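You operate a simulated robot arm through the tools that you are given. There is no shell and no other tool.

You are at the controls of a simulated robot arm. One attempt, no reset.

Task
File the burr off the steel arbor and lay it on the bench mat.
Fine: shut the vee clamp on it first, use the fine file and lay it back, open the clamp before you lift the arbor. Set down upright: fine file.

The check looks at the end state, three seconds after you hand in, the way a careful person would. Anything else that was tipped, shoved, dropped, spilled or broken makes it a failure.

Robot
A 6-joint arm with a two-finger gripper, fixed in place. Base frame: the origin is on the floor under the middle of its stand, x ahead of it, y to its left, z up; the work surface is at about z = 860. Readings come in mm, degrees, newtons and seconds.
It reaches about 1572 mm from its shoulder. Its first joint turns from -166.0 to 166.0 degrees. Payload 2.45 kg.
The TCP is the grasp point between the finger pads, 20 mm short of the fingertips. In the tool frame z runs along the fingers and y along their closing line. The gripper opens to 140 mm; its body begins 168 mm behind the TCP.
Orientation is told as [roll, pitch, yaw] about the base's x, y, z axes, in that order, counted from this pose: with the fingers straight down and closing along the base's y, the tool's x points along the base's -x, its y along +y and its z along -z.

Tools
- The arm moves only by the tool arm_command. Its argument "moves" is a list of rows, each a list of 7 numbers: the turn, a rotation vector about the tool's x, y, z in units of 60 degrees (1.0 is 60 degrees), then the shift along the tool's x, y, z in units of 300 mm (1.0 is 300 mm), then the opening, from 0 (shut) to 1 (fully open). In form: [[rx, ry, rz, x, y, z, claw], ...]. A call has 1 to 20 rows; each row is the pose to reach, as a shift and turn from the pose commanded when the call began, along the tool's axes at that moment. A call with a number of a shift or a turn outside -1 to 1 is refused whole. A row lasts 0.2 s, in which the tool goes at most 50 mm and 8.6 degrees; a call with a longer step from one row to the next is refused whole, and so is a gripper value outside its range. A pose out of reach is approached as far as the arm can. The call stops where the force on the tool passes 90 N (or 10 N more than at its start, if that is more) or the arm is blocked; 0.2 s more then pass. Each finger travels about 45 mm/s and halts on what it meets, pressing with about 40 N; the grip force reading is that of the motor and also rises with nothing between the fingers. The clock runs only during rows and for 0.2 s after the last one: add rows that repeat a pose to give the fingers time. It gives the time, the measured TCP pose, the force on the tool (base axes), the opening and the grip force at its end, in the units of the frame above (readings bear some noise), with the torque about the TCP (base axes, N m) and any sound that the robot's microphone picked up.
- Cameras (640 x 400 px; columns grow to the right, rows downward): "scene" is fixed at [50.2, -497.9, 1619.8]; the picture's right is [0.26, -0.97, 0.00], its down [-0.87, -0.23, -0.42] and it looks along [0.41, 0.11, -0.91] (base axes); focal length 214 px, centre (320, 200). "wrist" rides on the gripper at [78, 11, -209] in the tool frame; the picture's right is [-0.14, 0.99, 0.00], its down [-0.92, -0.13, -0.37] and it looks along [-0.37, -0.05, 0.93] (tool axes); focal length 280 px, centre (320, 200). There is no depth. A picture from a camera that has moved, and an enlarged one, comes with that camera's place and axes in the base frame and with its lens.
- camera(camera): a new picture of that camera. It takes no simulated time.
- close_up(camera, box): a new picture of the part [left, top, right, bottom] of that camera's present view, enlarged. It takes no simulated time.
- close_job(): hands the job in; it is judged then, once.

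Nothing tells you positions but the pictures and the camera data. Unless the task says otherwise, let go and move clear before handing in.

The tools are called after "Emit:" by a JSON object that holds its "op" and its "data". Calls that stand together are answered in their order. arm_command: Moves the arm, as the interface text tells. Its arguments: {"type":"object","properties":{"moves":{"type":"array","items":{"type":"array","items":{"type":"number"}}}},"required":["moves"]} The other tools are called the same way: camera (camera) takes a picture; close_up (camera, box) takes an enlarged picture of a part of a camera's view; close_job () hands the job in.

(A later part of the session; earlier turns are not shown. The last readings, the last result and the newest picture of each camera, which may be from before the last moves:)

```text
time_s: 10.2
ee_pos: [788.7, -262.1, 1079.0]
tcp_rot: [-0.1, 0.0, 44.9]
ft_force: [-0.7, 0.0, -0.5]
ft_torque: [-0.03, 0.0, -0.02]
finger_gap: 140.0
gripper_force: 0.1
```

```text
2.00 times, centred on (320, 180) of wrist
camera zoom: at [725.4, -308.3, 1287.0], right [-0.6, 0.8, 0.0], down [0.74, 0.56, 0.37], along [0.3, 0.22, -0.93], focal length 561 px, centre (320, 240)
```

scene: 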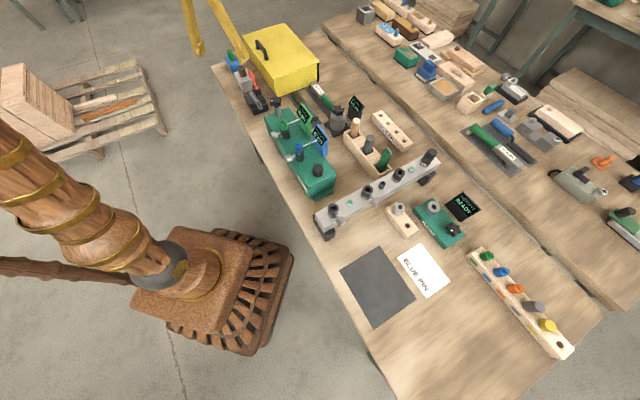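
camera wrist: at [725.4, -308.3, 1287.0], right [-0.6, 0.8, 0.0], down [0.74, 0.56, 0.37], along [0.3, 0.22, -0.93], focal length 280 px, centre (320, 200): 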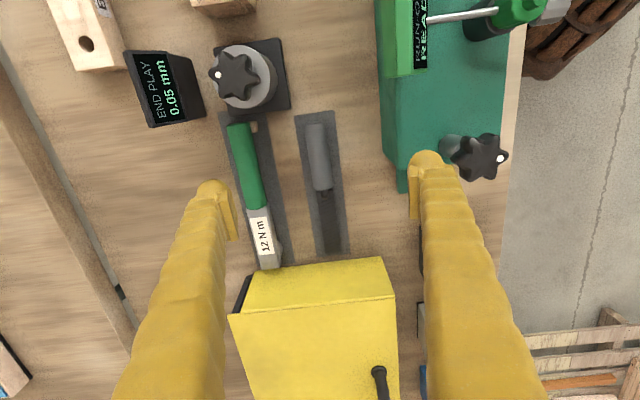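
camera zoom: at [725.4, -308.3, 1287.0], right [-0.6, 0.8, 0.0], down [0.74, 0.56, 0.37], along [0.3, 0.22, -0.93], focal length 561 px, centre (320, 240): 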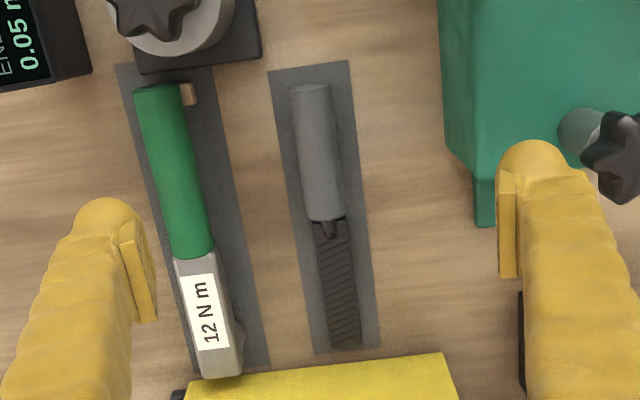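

The file lies along 45°, handle from about (772, -284) to (838, -221), blade tip near (923, -133), close to the yellow box. From triangulation the clamp lever stands upright (hub about (847, 28, 916), crossbar about (839, 26, 993)); I now look along the arbor axis at a shallower angle to see how the lever closes and the jaw heights.

Emit:
{"op": "arm_command", "data": {"moves": [[0, -0.1, 0, -0.017, 0.125, 0.026, 1], [0, -0.2, 0, -0.034, 0.25, 0.052, 1], [0, -0.3, 0, -0.051, 0.376, 0.078, 1], [0, -0.4, 0, -0.068, 0.5, 0.104, 1], [0, -0.5, 0, -0.085, 0.627, 0.13, 1]]}}

Emit:
{"op": "camera", "data": {"camera": "wrist"}}

Emit:
{"op": "close_up", "data": {"camera": "wrist", "box": [270, 130, 400, 240]}}

```text
time_s: 11.4
ee_pos: [674.3, -111.1, 1038.5]
tcp_rot: [-0.2, -30.1, 45.0]
ft_force: [0.5, 0.5, 0.7]
ft_torque: [-0.04, 0.0, -0.04]
finger_gap: 140.0
gripper_force: 0.1
```

```text
taken
camera wrist: at [544.7, -224.1, 1180.5], right [-0.62, 0.79, 0.07], down [0.52, 0.34, 0.78], along [0.59, 0.52, -0.62], focal length 280 px, centre (320, 200)
```

wrist: 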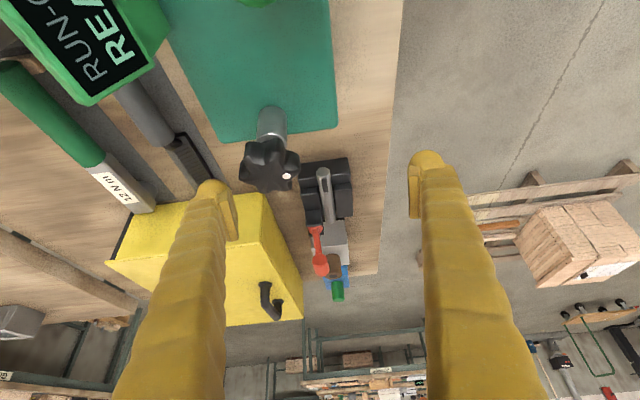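

```text
3.64 times, centred on (335, 185) of wrist
camera zoom: at [544.7, -224.1, 1180.5], right [-0.62, 0.79, 0.07], down [0.52, 0.34, 0.78], along [0.59, 0.52, -0.62], focal length 1020 px, centre (266, 254)
```

zoom: 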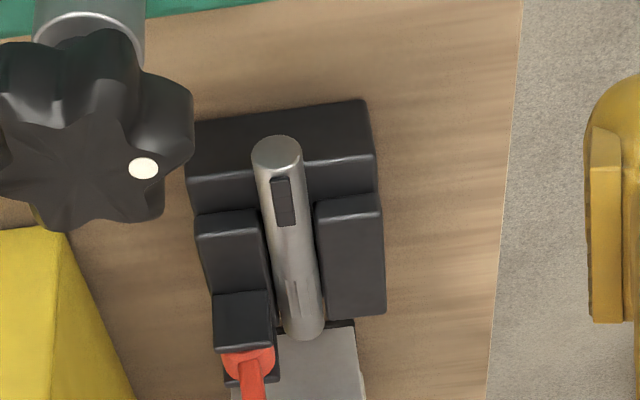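

The arbor sits in the vee with the lever upright on its right; the fixture's black knob (about (682, -150, 1020)) is close to the fingers, so I raise first. Then I swing round to the outer side of the bench to view the clamp from there.

Emit:
{"op": "arm_command", "data": {"moves": [[0, 0, 0, -0.083, 0, -0.144, 1], [0, 0, 0, -0.167, 0, -0.289, 1], [0.0625, 0, 0.1083, -0.213, 0.035, -0.257, 1], [0.125, 0, 0.2167, -0.259, 0.071, -0.225, 1], [0.1875, 0, 0.325, -0.305, 0.106, -0.194, 1], [0.25, 0, 0.4333, -0.351, 0.141, -0.162, 1], [0.3125, 0, 0.5417, -0.397, 0.177, -0.13, 1], [0.375, 0, 0.65, -0.443, 0.212, -0.098, 1]]}}

Emit:
{"op": "arm_command", "data": {"moves": [[0.0625, 0, 0.1083, 0.016, 0.07, 0.045, 1], [0.125, 0, 0.2167, 0.033, 0.139, 0.09, 1], [0.1875, 0, 0.325, 0.049, 0.209, 0.135, 1], [0.25, 0, 0.4333, 0.065, 0.278, 0.18, 1], [0.3125, 0, 0.5417, 0.082, 0.348, 0.225, 1], [0.375, 0, 0.65, 0.098, 0.417, 0.27, 1]]}}

Emit:
{"op": "camera", "data": {"camera": "wrist"}}

Emit:
{"op": "close_up", "data": {"camera": "wrist", "box": [220, 140, 420, 300]}}

```text
refused: row 2 steps farther than a row can; nothing moved
```

```text
time_s: 11.8
ee_pos: [670.4, -104.2, 1033.6]
tcp_rot: [-1.7, -30.4, 38.2]
ft_force: [5.2, -3.5, 6.8]
ft_torque: [-0.52, -0.18, 0.23]
finger_gap: 139.6
gripper_force: 0.0
stopped in row 2: the force on the tool passed its limit at 133 N (the readings are from after the stop); the commanded pose is now the measured one
```

```text
taken
camera wrist: at [524.9, -196.9, 1172.8], right [-0.51, 0.86, 0.04], down [0.55, 0.28, 0.79], along [0.67, 0.42, -0.61], focal length 280 px, centre (320, 200)
```

wrist: 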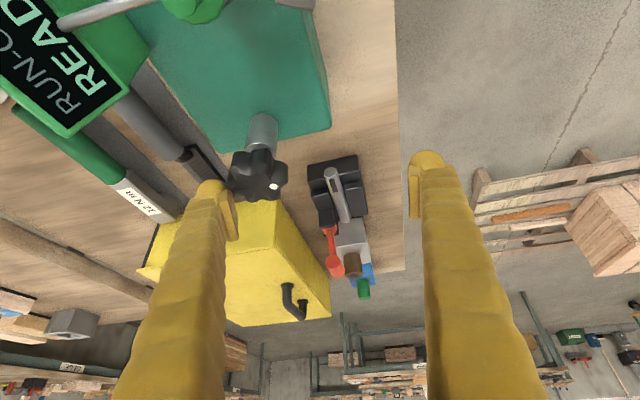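

```text
2.50 times, centred on (320, 220) of wrist
camera zoom: at [524.9, -196.9, 1172.8], right [-0.51, 0.86, 0.04], down [0.55, 0.28, 0.79], along [0.67, 0.42, -0.61], focal length 701 px, centre (320, 150)
```

zoom: 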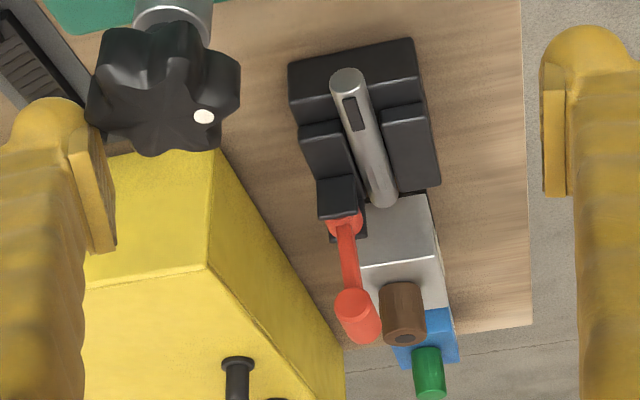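

My mistake: the first call was refused and the second ran anyway, and a finger bumped the fixture's black knob (133 N) — from now on I won't chain dependent moves. I back straight up gently away from the knob, then check whether anything shifted.

Emit:
{"op": "arm_command", "data": {"moves": [[0, 0, 0, -0.018, -0.008, -0.027, 1], [0, 0, 0, -0.037, -0.016, -0.055, 1], [0, 0, 0, -0.072, -0.02, -0.112, 1], [0, 0, 0, -0.107, -0.024, -0.169, 1], [0, 0, 0, -0.141, -0.028, -0.226, 1], [0, 0, 0, -0.176, -0.032, -0.283, 1]]}}

```text
time_s: 13.2
ee_pos: [675.8, -108.8, 1133.0]
tcp_rot: [-1.6, -30.3, 38.0]
ft_force: [0.3, 0.1, -0.8]
ft_torque: [-0.03, -0.03, 0.02]
finger_gap: 140.1
gripper_force: 0.2
```

Emit:
{"op": "close_up", "data": {"camera": "scene", "box": [250, 80, 410, 180]}}

Emit:
{"op": "close_up", "data": {"camera": "scene", "box": [220, 30, 380, 130]}}

Emit:
{"op": "close_up", "data": {"camera": "scene", "box": [250, 85, 330, 145]}}

Emit:
{"op": "camera", "data": {"camera": "wrist"}}

```text
4.00 times, centred on (330, 130) of scene
camera zoom: at [50.2, -497.9, 1619.8], right [0.26, -0.97, 0.0], down [-0.87, -0.23, -0.42], along [0.41, 0.11, -0.91], focal length 858 px, centre (280, 480)
```

zoom: 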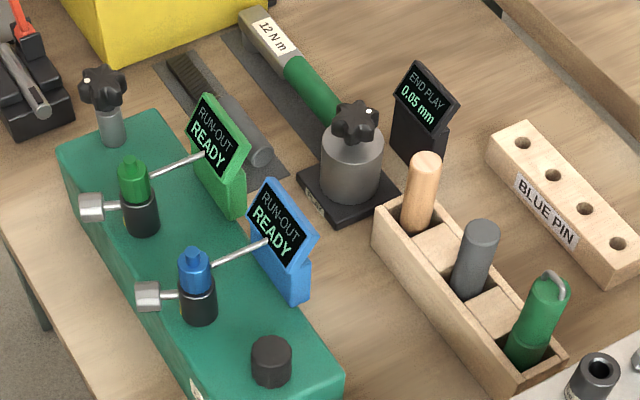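

```text
4.00 times, centred on (300, 80) of scene
camera zoom: at [50.2, -497.9, 1619.8], right [0.26, -0.97, 0.0], down [-0.87, -0.23, -0.42], along [0.41, 0.11, -0.91], focal length 858 px, centre (400, 680)
```

zoom: 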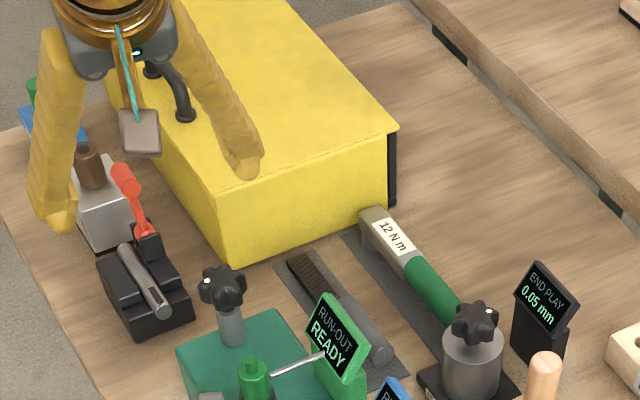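

```text
6.67 times, centred on (290, 115) of scene
camera zoom: at [50.2, -497.9, 1619.8], right [0.26, -0.97, 0.0], down [-0.87, -0.23, -0.42], along [0.41, 0.11, -0.91], focal length 1430 px, centre (520, 767)
```

zoom: 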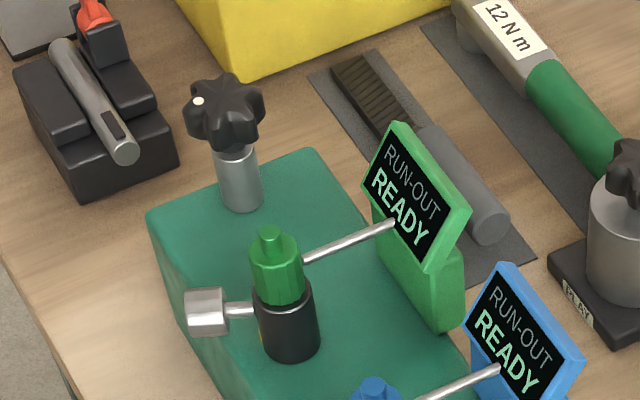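

```text
taken
camera wrist: at [531.2, -202.1, 1272.8], right [-0.51, 0.86, 0.05], down [0.55, 0.28, 0.79], along [0.66, 0.42, -0.62], focal length 280 px, centre (320, 200)
```

wrist: 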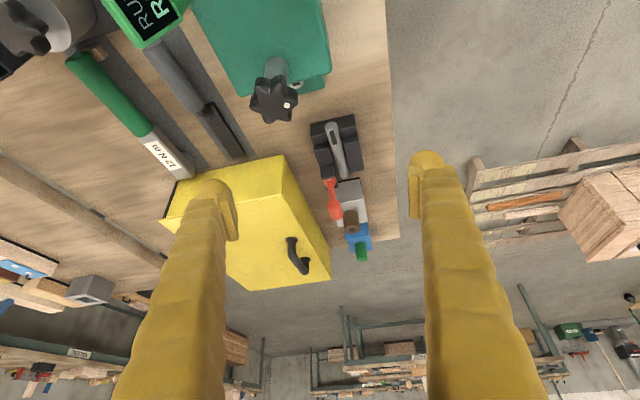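

The displays, base and knob look in place, but the small silver crank weights on the run-out fixture seem slightly shifted compared with before. I compare other areas with identical boxes to see whether that is settling or my bump.

Emit:
{"op": "close_up", "data": {"camera": "scene", "box": [300, 130, 460, 230]}}

Emit:
{"op": "close_up", "data": {"camera": "scene", "box": [260, 115, 340, 200]}}

Emit:
{"op": "close_up", "data": {"camera": "scene", "box": [280, 80, 340, 130]}}

```text
4.00 times, centred on (380, 180) of scene
camera zoom: at [50.2, -497.9, 1619.8], right [0.26, -0.97, 0.0], down [-0.87, -0.23, -0.42], along [0.41, 0.11, -0.91], focal length 858 px, centre (80, 280)
```

zoom: 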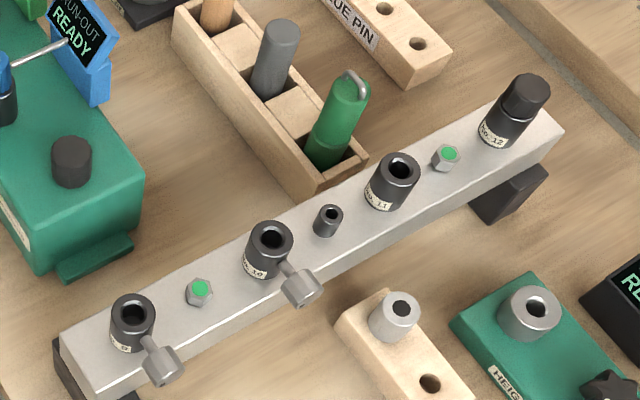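

```text
4.71 times, centred on (300, 158) of scene
camera zoom: at [50.2, -497.9, 1619.8], right [0.26, -0.97, 0.0], down [-0.87, -0.23, -0.42], along [0.41, 0.11, -0.91], focal length 1009 px, centre (414, 400)
```

zoom: 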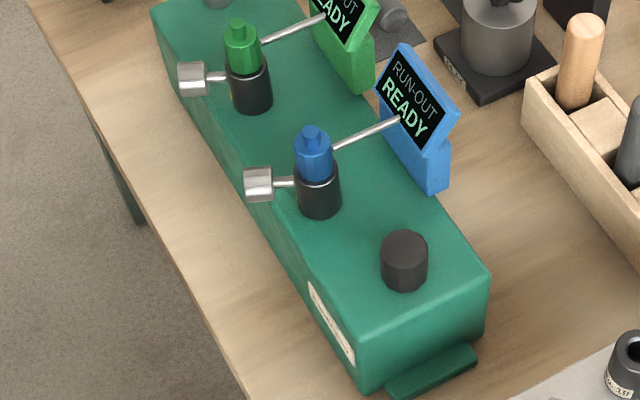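

```text
8.00 times, centred on (310, 105) of scene
camera zoom: at [50.2, -497.9, 1619.8], right [0.26, -0.97, 0.0], down [-0.87, -0.23, -0.42], along [0.41, 0.11, -0.91], focal length 1716 px, centre (400, 960)
```

zoom: 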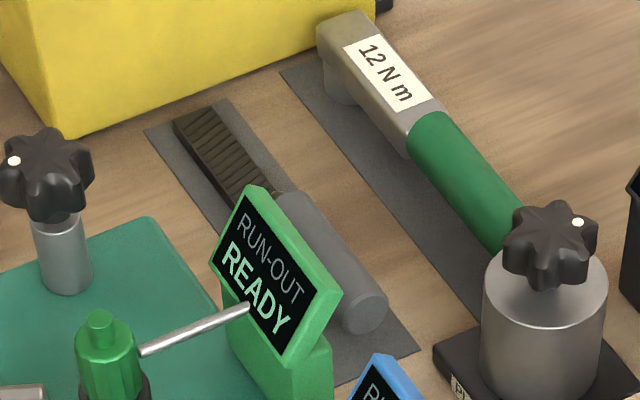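

The bump turned the run-out knob and its cranks by only a few degrees; the fixture itself and the displays are unmoved. I continue carefully, one call at a time, straightening the wrist high above everything.

Emit:
{"op": "arm_command", "data": {"moves": [[0.0237, 0.0825, 0.1018, -0.0655, 0.05, 0.0275, 1], [0.0473, 0.165, 0.2037, -0.131, 0.1, 0.055, 1], [0.071, 0.2475, 0.3055, -0.1965, 0.15, 0.0825, 1], [0.0947, 0.33, 0.4073, -0.262, 0.2, 0.11, 1], [0.1183, 0.4125, 0.5092, -0.3275, 0.25, 0.1375, 1], [0.142, 0.495, 0.611, -0.393, 0.3, 0.165, 1]]}}

```text
time_s: 14.6
ee_pos: [721.1, 42.0, 1147.2]
tcp_rot: [0.0, 0.0, -0.1]
ft_force: [0.4, 0.0, 0.8]
ft_torque: [-0.03, -0.01, 0.03]
finger_gap: 140.0
gripper_force: 0.1
```

Orientation is now straight. Next I turn to -45° yaw and move to just outside the lever for a close look at the crossbar.

Emit:
{"op": "arm_command", "data": {"moves": [[0, 0, 0.125, -0.036, 0.021, 0.026, 1], [0, 0, 0.25, -0.071, 0.042, 0.052, 1], [0, 0, 0.375, -0.107, 0.064, 0.079, 1], [0, 0, 0.5, -0.142, 0.085, 0.105, 1], [0, 0, 0.625, -0.178, 0.106, 0.131, 1], [0, 0, 0.75, -0.213, 0.127, 0.157, 1]]}}

Emit:
{"op": "camera", "data": {"camera": "wrist"}}

Emit:
{"op": "close_up", "data": {"camera": "wrist", "box": [240, 100, 400, 240]}}

```text
time_s: 16.0
ee_pos: [786.7, 79.4, 1101.1]
tcp_rot: [0.2, 0.0, -45.0]
ft_force: [-0.2, 0.7, -0.2]
ft_torque: [0.0, -0.02, 0.03]
finger_gap: 140.0
gripper_force: 0.1
```

```text
taken
camera wrist: at [739.2, 142.8, 1308.3], right [0.8, 0.6, 0.0], down [0.56, -0.74, 0.37], along [0.22, -0.29, -0.93], focal length 280 px, centre (320, 200)
```

wrist: 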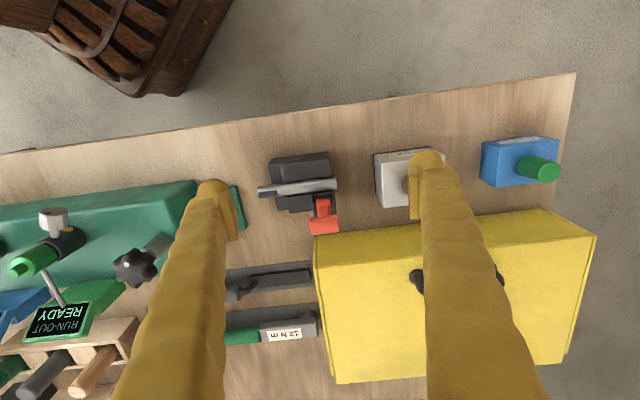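

```text
2.86 times, centred on (320, 170) of wrist
camera zoom: at [739.2, 142.8, 1308.3], right [0.8, 0.6, 0.0], down [0.56, -0.74, 0.37], along [0.22, -0.29, -0.93], focal length 801 px, centre (320, 286)
```

zoom: 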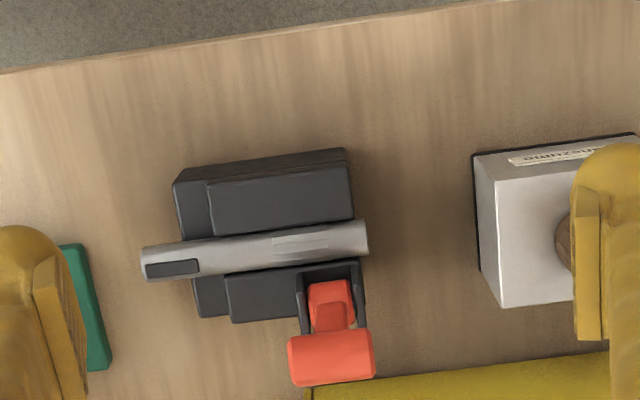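

Clear view: the lever stands vertically over its hub at about (842, 21), crossbar centre about (838, 23, 996), 36 mm long along the arbor's direction, so it must swing outward across the arbor to shut. I narrow the fingers and hover above the crossbar so they will straddle its two ends.

Emit:
{"op": "arm_command", "data": {"moves": [[0, 0, 0, -0.05, -0.002, 0.037, 0.85], [0, 0, 0, -0.1, -0.005, 0.075, 0.7], [0, 0, 0, -0.15, -0.007, 0.112, 0.55], [0, 0, 0, -0.2, -0.01, 0.15, 0.42], [0, 0, 0, -0.254, -0.012, 0.187, 0.42], [0, 0, 0, -0.254, -0.012, 0.187, 0.42]]}}

Emit:
{"op": "camera", "data": {"camera": "wrist"}}

Emit:
{"op": "close_up", "data": {"camera": "wrist", "box": [240, 120, 400, 260]}}

Emit:
{"op": "close_up", "data": {"camera": "scene", "box": [220, 50, 300, 120]}}

```text
time_s: 17.4
ee_pos: [837.6, 24.7, 1042.0]
tcp_rot: [0.2, 0.0, -44.9]
ft_force: [0.4, 0.3, -0.6]
ft_torque: [-0.01, -0.02, -0.02]
finger_gap: 58.9
gripper_force: 0.0
```

```text
taken
camera wrist: at [790.5, 86.8, 1250.5], right [0.8, 0.61, 0.0], down [0.56, -0.74, 0.37], along [0.22, -0.29, -0.93], focal length 280 px, centre (320, 200)
```

wrist: 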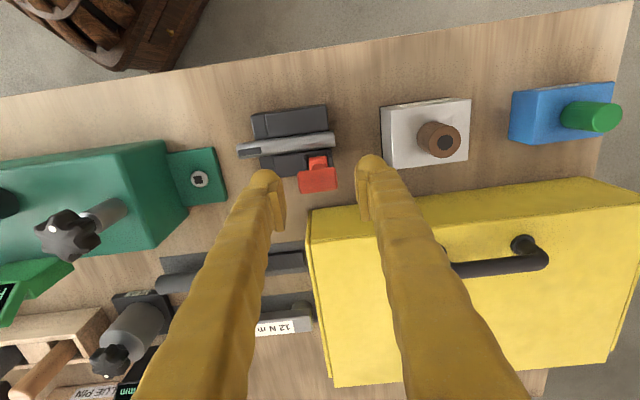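

```text
2.86 times, centred on (320, 190) of wrist
camera zoom: at [790.5, 86.8, 1250.5], right [0.8, 0.61, 0.0], down [0.56, -0.74, 0.37], along [0.22, -0.29, -0.93], focal length 801 px, centre (320, 229)
```

zoom: 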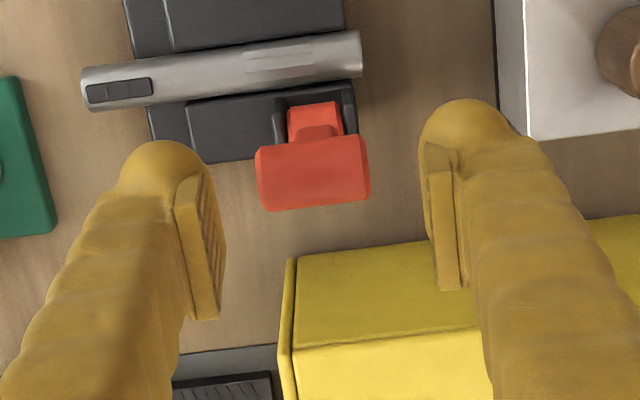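

```text
5.71 times, centred on (260, 85) of scene
camera zoom: at [50.2, -497.9, 1619.8], right [0.26, -0.97, 0.0], down [-0.87, -0.23, -0.42], along [0.41, 0.11, -0.91], focal length 1226 px, centre (663, 857)
```

zoom: 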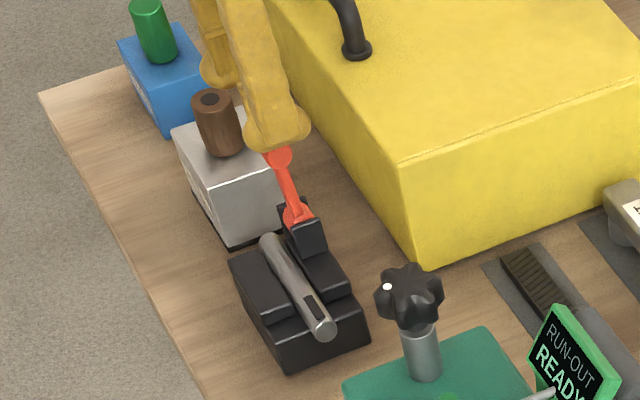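

The fingers straddle the crossbar with even clearance. I go straight down about 46 mm to its height and then close on its ends.

Emit:
{"op": "arm_command", "data": {"moves": [[0, 0, 0, -0.001, -0.004, 0.05, 0.42], [0, 0, 0, -0.003, -0.008, 0.1, 0.42], [0, 0, 0, -0.003, -0.008, 0.153, 0.42], [0, 0, 0, -0.003, -0.008, 0.153, 0.42], [0, 0, 0, -0.003, -0.008, 0.153, 0.2], [0, 0, 0, -0.003, -0.008, 0.153, 0.1], [0, 0, 0, -0.003, -0.008, 0.153, 0.1], [0, 0, 0, -0.003, -0.008, 0.153, 0.1]]}}

Emit:
{"op": "close_up", "data": {"camera": "wrist", "box": [240, 120, 400, 260]}}

Emit:
{"op": "close_up", "data": {"camera": "scene", "box": [220, 50, 300, 120]}}

```text
time_s: 19.2
ee_pos: [835.8, 22.6, 996.1]
tcp_rot: [0.1, 0.0, -44.9]
ft_force: [14.7, 13.0, -6.5]
ft_torque: [0.02, -0.15, -0.19]
finger_gap: 34.7
gripper_force: 44.9
```

```text
2.86 times, centred on (320, 190) of wrist
camera zoom: at [789.4, 84.6, 1205.3], right [0.8, 0.61, 0.0], down [0.56, -0.74, 0.37], along [0.22, -0.29, -0.93], focal length 801 px, centre (320, 229)
```

zoom: 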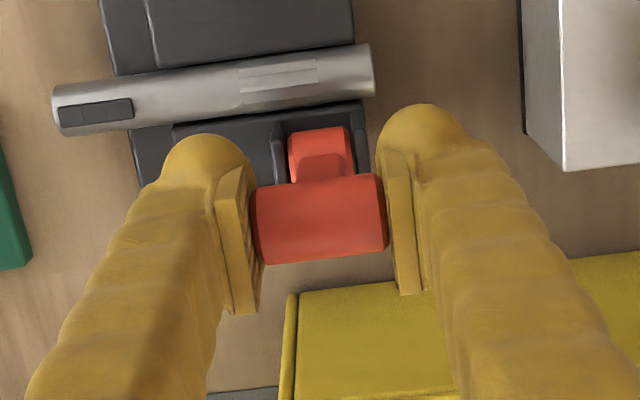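

```text
5.71 times, centred on (260, 85) of scene
camera zoom: at [50.2, -497.9, 1619.8], right [0.26, -0.97, 0.0], down [-0.87, -0.23, -0.42], along [0.41, 0.11, -0.91], focal length 1226 px, centre (663, 857)
```

zoom: 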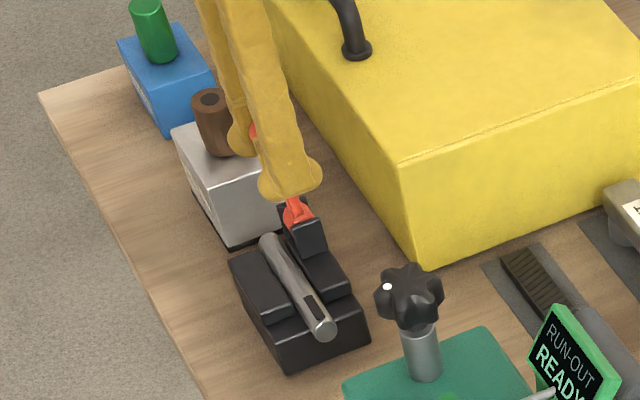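

The gripper holds the crossbar by its ends (gap 34.7 mm). I now swing it gently outward along its arc, first about 20°, watching the forces.

Emit:
{"op": "arm_command", "data": {"moves": [[0, 0, 0, 0.023, 0.003, 0.003, 0.1], [0, 0, 0, 0.046, 0.003, 0.007, 0.1], [0, 0, 0, 0.068, 0.003, 0.014, 0.1], [0, 0, 0, 0.09, 0.003, 0.022, 0.1]]}}

Emit:
{"op": "close_up", "data": {"camera": "wrist", "box": [240, 120, 400, 260]}}

Emit:
{"op": "close_up", "data": {"camera": "scene", "box": [220, 50, 300, 120]}}

```text
time_s: 20.2
ee_pos: [819.4, 39.2, 992.3]
tcp_rot: [0.2, -0.1, -44.9]
ft_force: [22.9, -38.1, 15.9]
ft_torque: [0.54, 0.08, -0.22]
finger_gap: 33.0
gripper_force: 45.1
```

```text
2.86 times, centred on (320, 190) of wrist
camera zoom: at [771.2, 103.0, 1200.8], right [0.8, 0.6, 0.0], down [0.56, -0.74, 0.37], along [0.23, -0.29, -0.93], focal length 801 px, centre (320, 229)
```

zoom: 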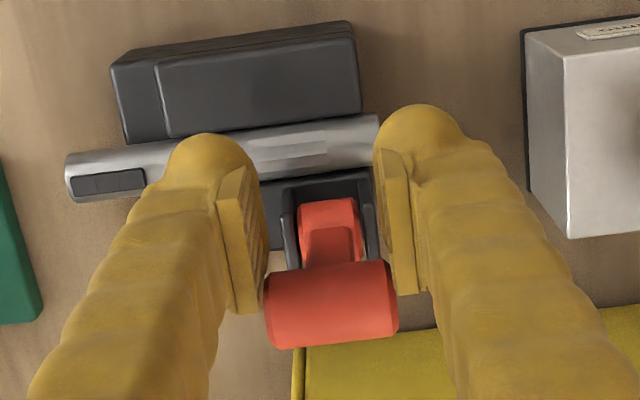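

```text
5.71 times, centred on (260, 85) of scene
camera zoom: at [50.2, -497.9, 1619.8], right [0.26, -0.97, 0.0], down [-0.87, -0.23, -0.42], along [0.41, 0.11, -0.91], focal length 1226 px, centre (663, 857)
```

zoom: 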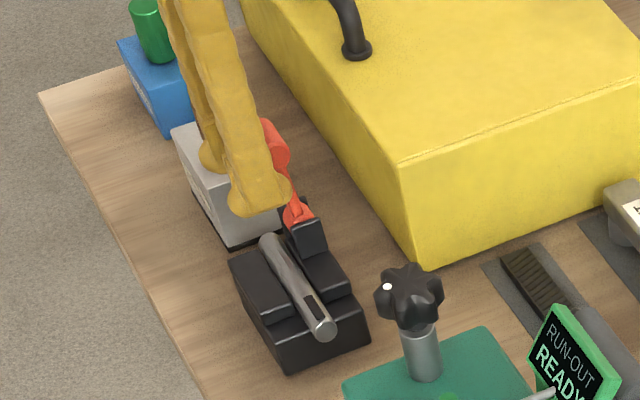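

The lever did not follow: the pads slid off outward, so it doesn't swing that way under about 45 N — the bracket's web on the arbor side probably blocks it. I open, rise and look at the lever and hub more closely.

Emit:
{"op": "arm_command", "data": {"moves": [[0, 0, 0, 0, 0, 0, 0.42], [0, 0, 0, 0, 0, 0, 0.42], [0, 0, 0, 0, 0, -0.02, 0.42], [0, 0, 0, 0, 0, -0.12, 0.42], [0, 0, 0, 0, 0, -0.22, 0.42], [0, 0, 0, 0, 0, -0.32, 0.42]]}}

Emit:
{"op": "close_up", "data": {"camera": "wrist", "box": [270, 100, 370, 200]}}

Emit:
{"op": "close_up", "data": {"camera": "scene", "box": [232, 65, 272, 115]}}

Emit:
{"op": "close_up", "data": {"camera": "scene", "box": [244, 68, 268, 94]}}

```text
time_s: 21.6
ee_pos: [818.5, 40.6, 1088.2]
tcp_rot: [0.1, 0.0, -44.9]
ft_force: [-0.2, 0.6, 0.5]
ft_torque: [0.0, 0.02, 0.04]
finger_gap: 58.8
gripper_force: 0.0
```

```text
4.00 times, centred on (320, 150) of wrist
camera zoom: at [771.0, 103.5, 1295.6], right [0.8, 0.61, 0.0], down [0.56, -0.74, 0.37], along [0.22, -0.29, -0.93], focal length 1122 px, centre (320, 400)
```

zoom: 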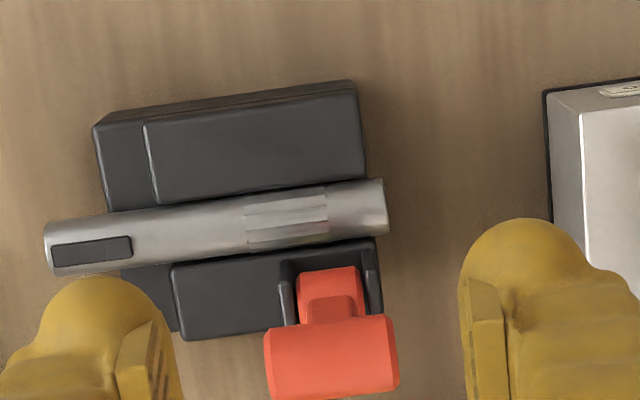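

```text
8.00 times, centred on (252, 90) of scene
camera zoom: at [50.2, -497.9, 1619.8], right [0.26, -0.97, 0.0], down [-0.87, -0.23, -0.42], along [0.41, 0.11, -0.91], focal length 1716 px, centre (864, 1080)
```

zoom: 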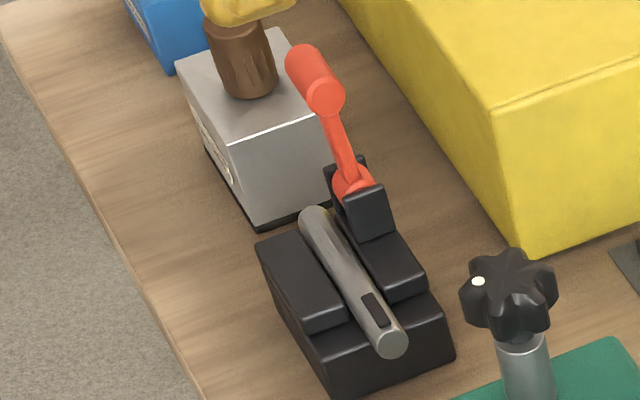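

```text
15.38 times, centred on (256, 81) of scene
camera zoom: at [50.2, -497.9, 1619.8], right [0.26, -0.97, 0.0], down [-0.87, -0.23, -0.42], along [0.41, 0.11, -0.91], focal length 3300 px, centre (1305, 2031)
```

zoom: 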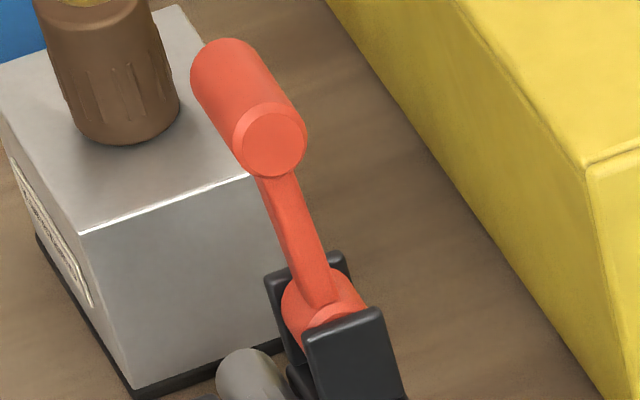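

The lever is exactly vertical and the ears leave it free only in the plane across the bench; pushing outward met a stop, so it likely closes the other way, toward the yellow box side. I re-grip the crossbar ends and will test that direction gently.

Emit:
{"op": "arm_command", "data": {"moves": [[0, 0, 0, -0.084, 0, 0, 0.42], [0, 0, 0, -0.084, 0, 0.1, 0.42], [0, 0, 0, -0.084, 0, 0.2, 0.42], [0, 0, 0, -0.084, 0, 0.307, 0.42], [0, 0, 0, -0.084, 0, 0.307, 0.42], [0, 0, 0, -0.084, 0, 0.307, 0.2], [0, 0, 0, -0.084, 0, 0.307, 0.1], [0, 0, 0, -0.084, 0, 0.307, 0.1], [0, 0, 0, -0.084, 0, 0.307, 0.1]]}}

```text
time_s: 23.6
ee_pos: [836.4, 22.5, 994.8]
tcp_rot: [0.0, -0.1, -45.0]
ft_force: [17.5, 14.5, -7.8]
ft_torque: [-0.05, 0.04, -0.18]
finger_gap: 33.4
gripper_force: 44.9
```

Gripped again. Now a small test swing toward +e2 (about 10°).

Emit:
{"op": "arm_command", "data": {"moves": [[0, 0, 0, -0.012, 0.004, 0.0, 0.1], [0, 0, 0, -0.023, 0.004, 0.001, 0.1], [0, 0, 0, -0.035, 0.004, 0.002, 0.1], [0, 0, 0, -0.046, 0.004, 0.004, 0.1]]}}

Emit:
{"op": "close_up", "data": {"camera": "wrist", "box": [240, 120, 400, 260]}}

Emit:
{"op": "close_up", "data": {"camera": "scene", "box": [232, 65, 272, 115]}}

```text
time_s: 24.6
ee_pos: [845.0, 12.5, 992.5]
tcp_rot: [-0.2, 0.0, -44.9]
ft_force: [-30.0, 2.4, -14.7]
ft_torque: [1.03, 0.76, -0.15]
finger_gap: 33.0
gripper_force: 44.7
```

```text
2.86 times, centred on (320, 190) of wrist
camera zoom: at [799.1, 75.9, 1202.3], right [0.8, 0.6, 0.0], down [0.56, -0.74, 0.37], along [0.22, -0.29, -0.93], focal length 801 px, centre (320, 229)
```

zoom: 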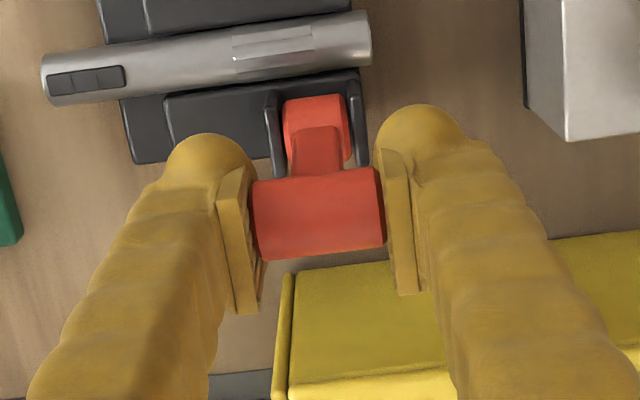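

```text
8.00 times, centred on (252, 90) of scene
camera zoom: at [50.2, -497.9, 1619.8], right [0.26, -0.97, 0.0], down [-0.87, -0.23, -0.42], along [0.41, 0.11, -0.91], focal length 1716 px, centre (864, 1080)
```

zoom: 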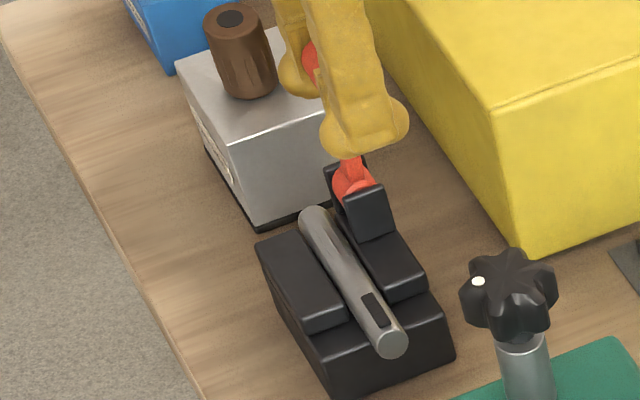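

It works: the crossbar stayed in the grip and the lever tilted toward the box side with about 23 N resistance. I continue along the arc to about 30°.

Emit:
{"op": "arm_command", "data": {"moves": [[0, 0, 0, -0.011, -0.002, 0.0025, 0.1], [0, 0, 0, -0.022, -0.002, 0.005, 0.1], [0, 0, 0, -0.033, -0.002, 0.0085, 0.1], [0, 0, 0, -0.044, -0.002, 0.012, 0.1], [0, 0, 0, -0.055, -0.002, 0.0165, 0.1], [0, 0, 0, -0.065, -0.002, 0.021, 0.1], [0, 0, 0, -0.076, -0.002, 0.026, 0.1], [0, 0, 0, -0.086, -0.002, 0.031, 0.1]]}}

Emit:
{"op": "camera", "data": {"camera": "wrist"}}

Emit:
{"op": "close_up", "data": {"camera": "wrist", "box": [240, 120, 400, 260]}}

Emit:
{"op": "close_up", "data": {"camera": "scene", "box": [232, 65, 272, 115]}}

```text
time_s: 26.4
ee_pos: [864.2, -5.9, 985.9]
tcp_rot: [0.1, -0.1, -44.9]
ft_force: [-31.3, -15.5, 26.5]
ft_torque: [1.09, 0.76, 0.14]
finger_gap: 33.0
gripper_force: 44.8
```

```text
taken
camera wrist: at [816.7, 57.5, 1194.7], right [0.8, 0.61, 0.0], down [0.56, -0.74, 0.37], along [0.23, -0.29, -0.93], focal length 280 px, centre (320, 200)
```

wrist: 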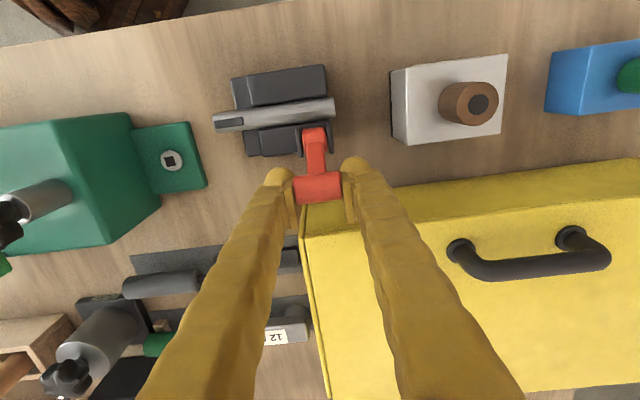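

```text
2.86 times, centred on (320, 190) of wrist
camera zoom: at [816.7, 57.5, 1194.7], right [0.8, 0.61, 0.0], down [0.56, -0.74, 0.37], along [0.23, -0.29, -0.93], focal length 801 px, centre (320, 229)
```

zoom: 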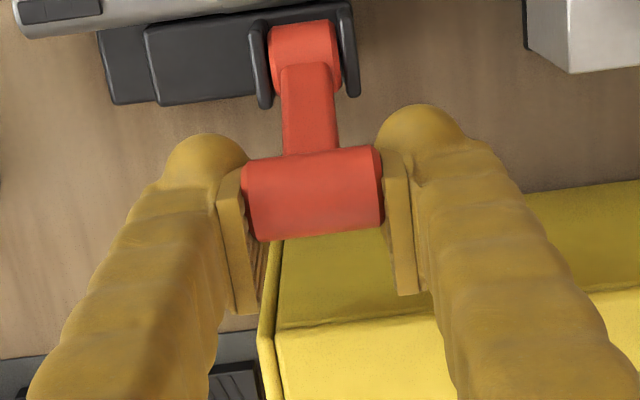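

```text
8.00 times, centred on (252, 90) of scene
camera zoom: at [50.2, -497.9, 1619.8], right [0.26, -0.97, 0.0], down [-0.87, -0.23, -0.42], along [0.41, 0.11, -0.91], focal length 1716 px, centre (864, 1080)
```

zoom: 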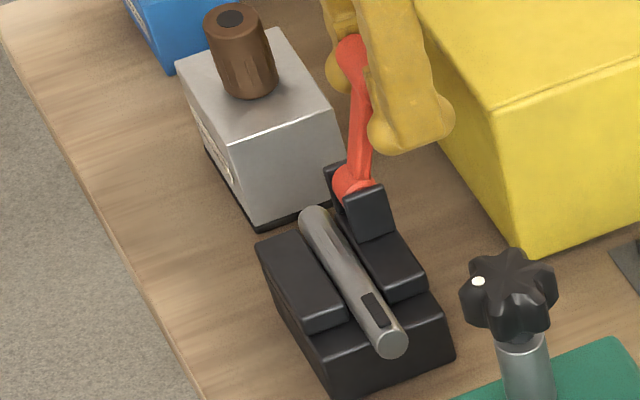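

The lever is now about 30° over and still in the grip. I continue to about 45°, correcting a small sideways offset.

Emit:
{"op": "arm_command", "data": {"moves": [[0, 0, 0, -0.011, -0.006, 0.007, 0.1], [0, 0, 0, -0.021, -0.006, 0.013, 0.1], [0, 0, 0, -0.03, -0.006, 0.02, 0.1], [0, 0, 0, -0.039, -0.006, 0.027, 0.1], [0, 0, 0, -0.048, -0.006, 0.035, 0.1], [0, 0, 0, -0.057, -0.006, 0.043, 0.1]]}}

Emit:
{"op": "camera", "data": {"camera": "wrist"}}

Emit:
{"op": "close_up", "data": {"camera": "wrist", "box": [240, 120, 400, 260]}}

Emit:
{"op": "close_up", "data": {"camera": "scene", "box": [232, 65, 272, 115]}}

```text
time_s: 27.8
ee_pos: [876.1, -17.2, 973.5]
tcp_rot: [0.0, 0.1, -44.9]
ft_force: [16.9, 19.5, 25.8]
ft_torque: [0.78, 1.11, -0.35]
finger_gap: 32.7
gripper_force: 44.6
```

```text
taken
camera wrist: at [828.5, 45.7, 1180.7], right [0.8, 0.61, 0.0], down [0.56, -0.74, 0.37], along [0.22, -0.29, -0.93], focal length 280 px, centre (320, 200)
```

wrist: 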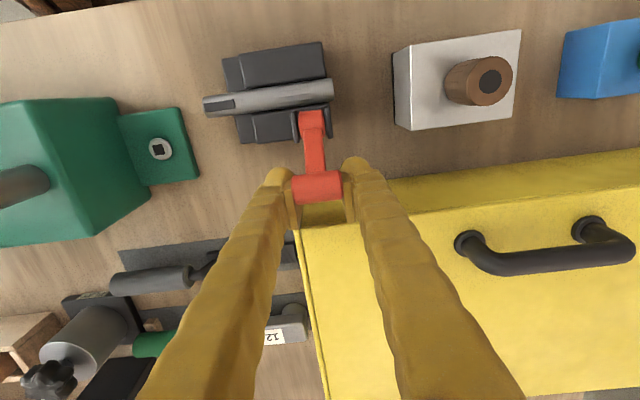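

```text
2.86 times, centred on (320, 190) of wrist
camera zoom: at [828.5, 45.7, 1180.7], right [0.8, 0.61, 0.0], down [0.56, -0.74, 0.37], along [0.22, -0.29, -0.93], focal length 801 px, centre (320, 229)
```

zoom: 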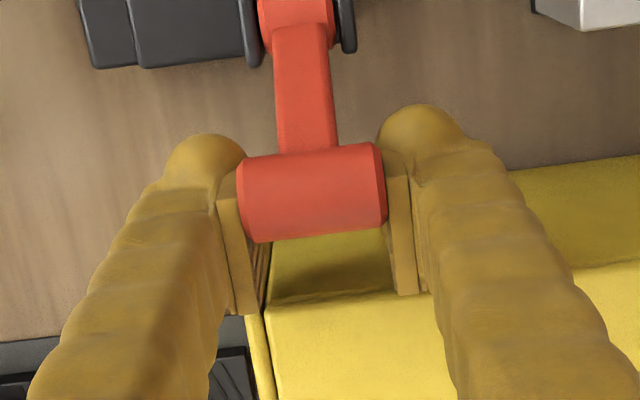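

```text
8.00 times, centred on (252, 90) of scene
camera zoom: at [50.2, -497.9, 1619.8], right [0.26, -0.97, 0.0], down [-0.87, -0.23, -0.42], along [0.41, 0.11, -0.91], focal length 1716 px, centre (864, 1080)
```

zoom: 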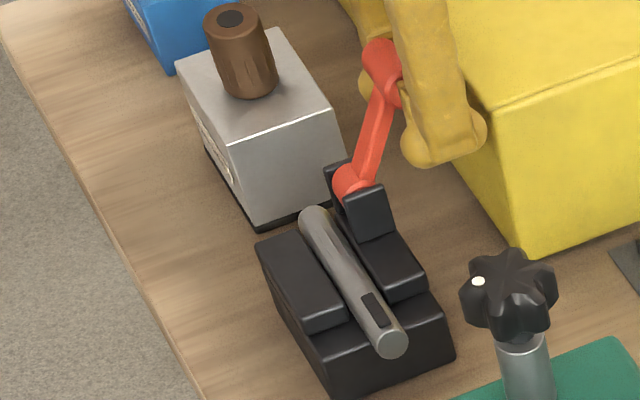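

The lever is about 37–40° over, but the pads are slipping on it. I open, rise and check that the lever stays put, then I'll push it down with closed fingertips.

Emit:
{"op": "arm_command", "data": {"moves": [[0, 0, 0, 0.0, 0, 0, 0.42], [0, 0, 0, 0.0, 0, 0, 0.42], [0, 0, 0, 0.0, 0, -0.01, 0.42], [0, 0, 0, 0.0, 0, -0.1, 0.42], [0, 0, 0, 0.0, 0, -0.2, 0.42], [0, 0, 0, 0.03, 0, -0.3, 0.42]]}}

Emit:
{"op": "camera", "data": {"camera": "wrist"}}

Emit:
{"op": "close_up", "data": {"camera": "wrist", "box": [240, 100, 400, 240]}}

Emit:
{"op": "close_up", "data": {"camera": "scene", "box": [232, 65, 272, 115]}}

```text
time_s: 29.2
ee_pos: [868.4, -12.9, 1061.1]
tcp_rot: [-0.1, 0.1, -44.9]
ft_force: [-0.3, -0.6, -1.3]
ft_torque: [-0.03, 0.0, -0.02]
finger_gap: 58.8
gripper_force: 0.0
```

```text
taken
camera wrist: at [821.4, 50.7, 1270.1], right [0.8, 0.61, 0.0], down [0.56, -0.74, 0.37], along [0.22, -0.29, -0.93], focal length 280 px, centre (320, 200)
```

wrist: 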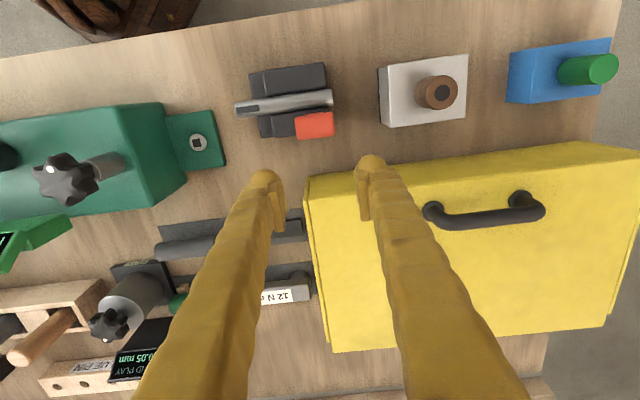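

```text
2.86 times, centred on (320, 170) of wrist
camera zoom: at [821.4, 50.7, 1270.1], right [0.8, 0.61, 0.0], down [0.56, -0.74, 0.37], along [0.22, -0.29, -0.93], focal length 801 px, centre (320, 286)
```

zoom: 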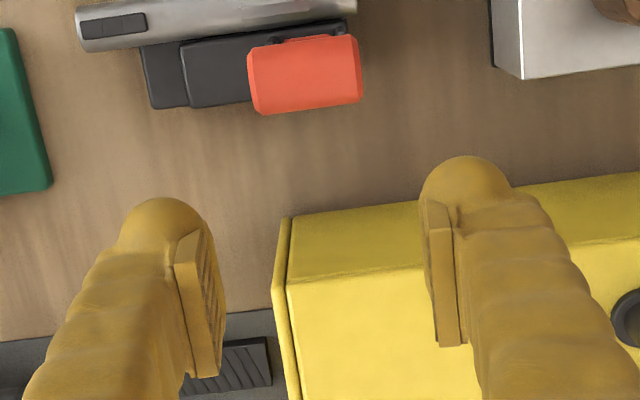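

```text
8.00 times, centred on (252, 90) of scene
camera zoom: at [50.2, -497.9, 1619.8], right [0.26, -0.97, 0.0], down [-0.87, -0.23, -0.42], along [0.41, 0.11, -0.91], focal length 1716 px, centre (864, 1080)
```

zoom: 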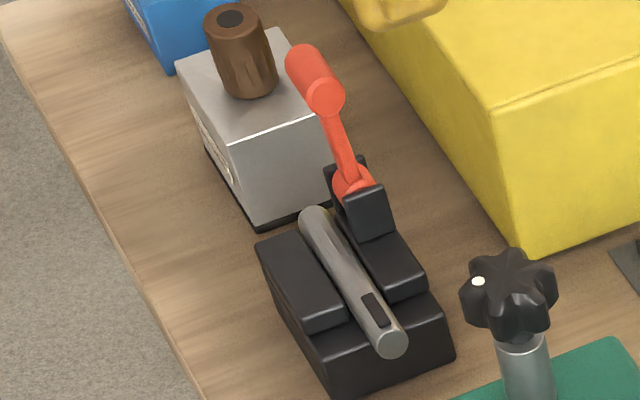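

The lever sprang back upright, so it is a sprung over-centre toggle that must be pushed past its middle. I close the fingers and place them on the outer side of the crossbar, ready to push it toward the box side.

Emit:
{"op": "arm_command", "data": {"moves": [[0, 0, 0, 0.067, 0.002, 0, 0.3], [0, 0, 0, 0.134, 0.004, 0, 0.2], [0, 0, 0, 0.201, 0.006, 0, 0.1], [0, 0, 0, 0.269, 0.007, 0, 0.0], [0, 0, 0, 0.269, 0.007, 0, 0.0], [0, 0, 0, 0.269, 0.007, 0.095, 0.0], [0, 0, 0, 0.269, 0.007, 0.19, 0.0]]}}

Emit:
{"op": "camera", "data": {"camera": "wrist"}}

Emit:
{"op": "close_up", "data": {"camera": "scene", "box": [222, 45, 302, 120]}}

```text
time_s: 30.8
ee_pos: [811.6, 47.4, 1004.5]
tcp_rot: [0.2, 0.0, -44.9]
ft_force: [-0.4, -0.1, 0.3]
ft_torque: [0.0, -0.02, -0.03]
finger_gap: 0.0
gripper_force: 29.4
```

```text
taken
camera wrist: at [765.0, 110.3, 1213.1], right [0.8, 0.61, 0.0], down [0.56, -0.74, 0.37], along [0.22, -0.29, -0.93], focal length 280 px, centre (320, 200)
```

wrist: 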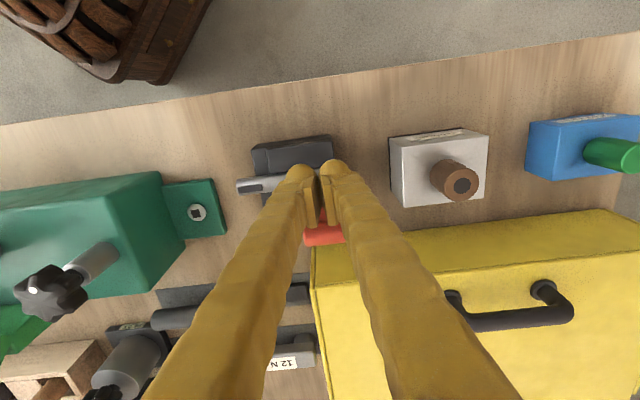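

```text
5.33 times, centred on (262, 82) of scene
camera zoom: at [50.2, -497.9, 1619.8], right [0.26, -0.97, 0.0], down [-0.87, -0.23, -0.42], along [0.41, 0.11, -0.91], focal length 1144 px, centre (629, 827)
```

zoom: 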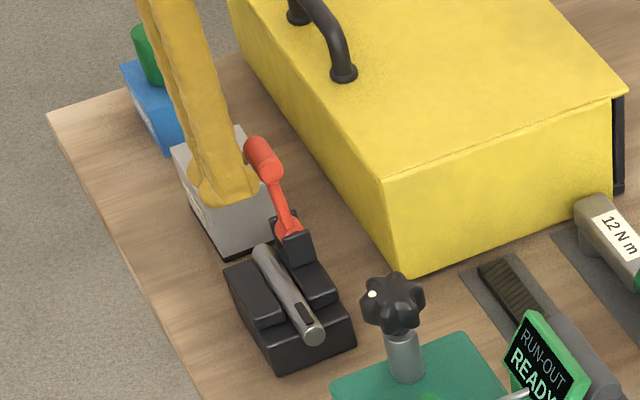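

The closed fingertips are just outside the crossbar. I push it along its arc to about 40° first.

Emit:
{"op": "arm_command", "data": {"moves": [[0, 0, 0, -0.041, 0, 0.002, 0], [0, 0, 0, -0.064, 0, -0.003, 0], [0, 0, 0, -0.087, 0, -0.007, 0], [0, 0, 0, -0.111, 0, -0.007, 0], [0, 0, 0, -0.135, 0, -0.007, 0], [0, 0, 0, -0.158, 0, -0.004, 0], [0, 0, 0, -0.182, 0, 0, 0], [0, 0, 0, -0.205, 0, 0.008, 0], [0, 0, 0, -0.227, 0, 0.016, 0]]}}

Emit:
{"op": "close_up", "data": {"camera": "scene", "box": [222, 45, 302, 120]}}

Emit:
{"op": "close_up", "data": {"camera": "wrist", "box": [240, 80, 400, 240]}}

```text
time_s: 32.8
ee_pos: [861.5, -0.7, 998.7]
tcp_rot: [0.0, -0.1, -44.8]
ft_force: [0.1, 0.1, -0.6]
ft_torque: [-0.01, 0.0, 0.0]
finger_gap: 0.0
gripper_force: 29.1
```

```text
5.33 times, centred on (262, 82) of scene
camera zoom: at [50.2, -497.9, 1619.8], right [0.26, -0.97, 0.0], down [-0.87, -0.23, -0.42], along [0.41, 0.11, -0.91], focal length 1144 px, centre (629, 827)
```

zoom: 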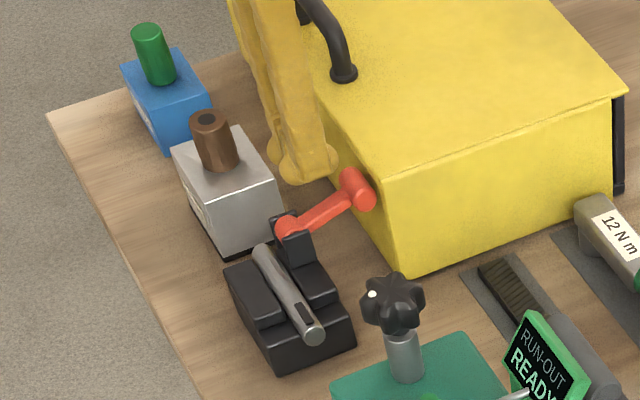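

```text
2.50 times, centred on (320, 160) of wrist
camera zoom: at [814.1, 61.9, 1208.2], right [0.8, 0.61, 0.0], down [0.56, -0.74, 0.37], along [0.22, -0.29, -0.93], focal length 701 px, centre (320, 300)
```

zoom: 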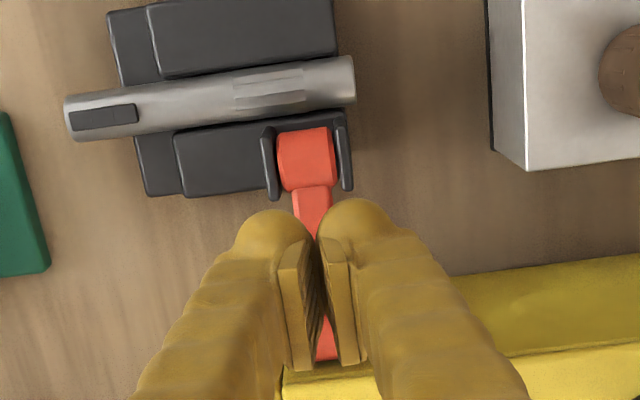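

The toggle snapped over to about 70° and stayed, with the yellow box unmoved. I rise and check the closed state.

Emit:
{"op": "arm_command", "data": {"moves": [[0, 0, 0, 0.05, 0, -0.05, 0], [0, 0, 0, 0.1, 0, -0.15, 0], [0, 0, 0, 0.15, 0, -0.25, 0.2], [0, 0, 0, 0.2, 0, -0.35, 0.4]]}}

Emit:
{"op": "close_up", "data": {"camera": "wrist", "box": [240, 80, 400, 240]}}

Emit:
{"op": "close_up", "data": {"camera": "scene", "box": [244, 60, 284, 110]}}

```text
time_s: 33.8
ee_pos: [817.9, 41.9, 1104.8]
tcp_rot: [0.0, 0.1, -44.9]
ft_force: [1.2, 0.2, -0.4]
ft_torque: [0.01, 0.01, 0.01]
finger_gap: 50.5
gripper_force: 0.1
```

```text
2.50 times, centred on (320, 160) of wrist
camera zoom: at [772.3, 103.8, 1313.2], right [0.8, 0.61, 0.0], down [0.56, -0.74, 0.37], along [0.22, -0.29, -0.93], focal length 701 px, centre (320, 300)
```

zoom: 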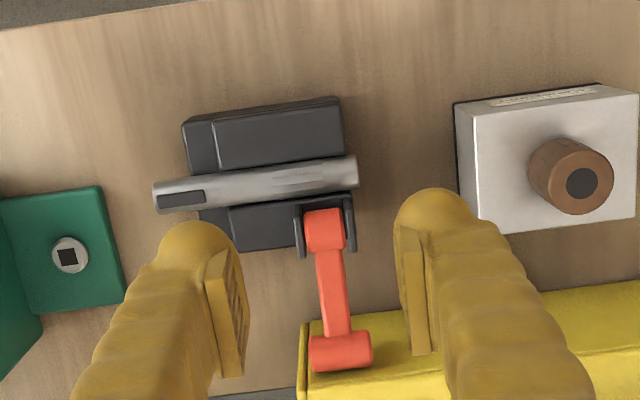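

```text
8.00 times, centred on (264, 85) of scene
camera zoom: at [50.2, -497.9, 1619.8], right [0.26, -0.97, 0.0], down [-0.87, -0.23, -0.42], along [0.41, 0.11, -0.91], focal length 1716 px, centre (768, 1120)
```

zoom: 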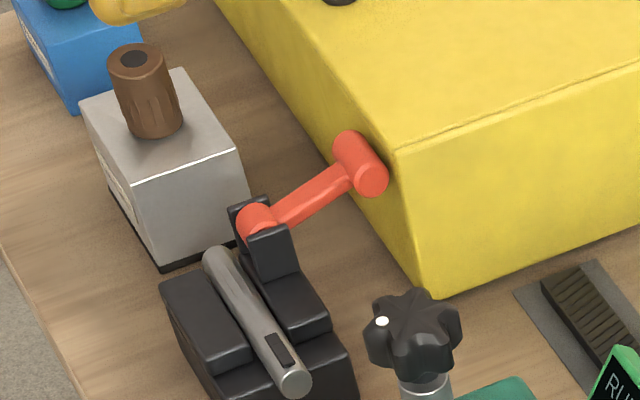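

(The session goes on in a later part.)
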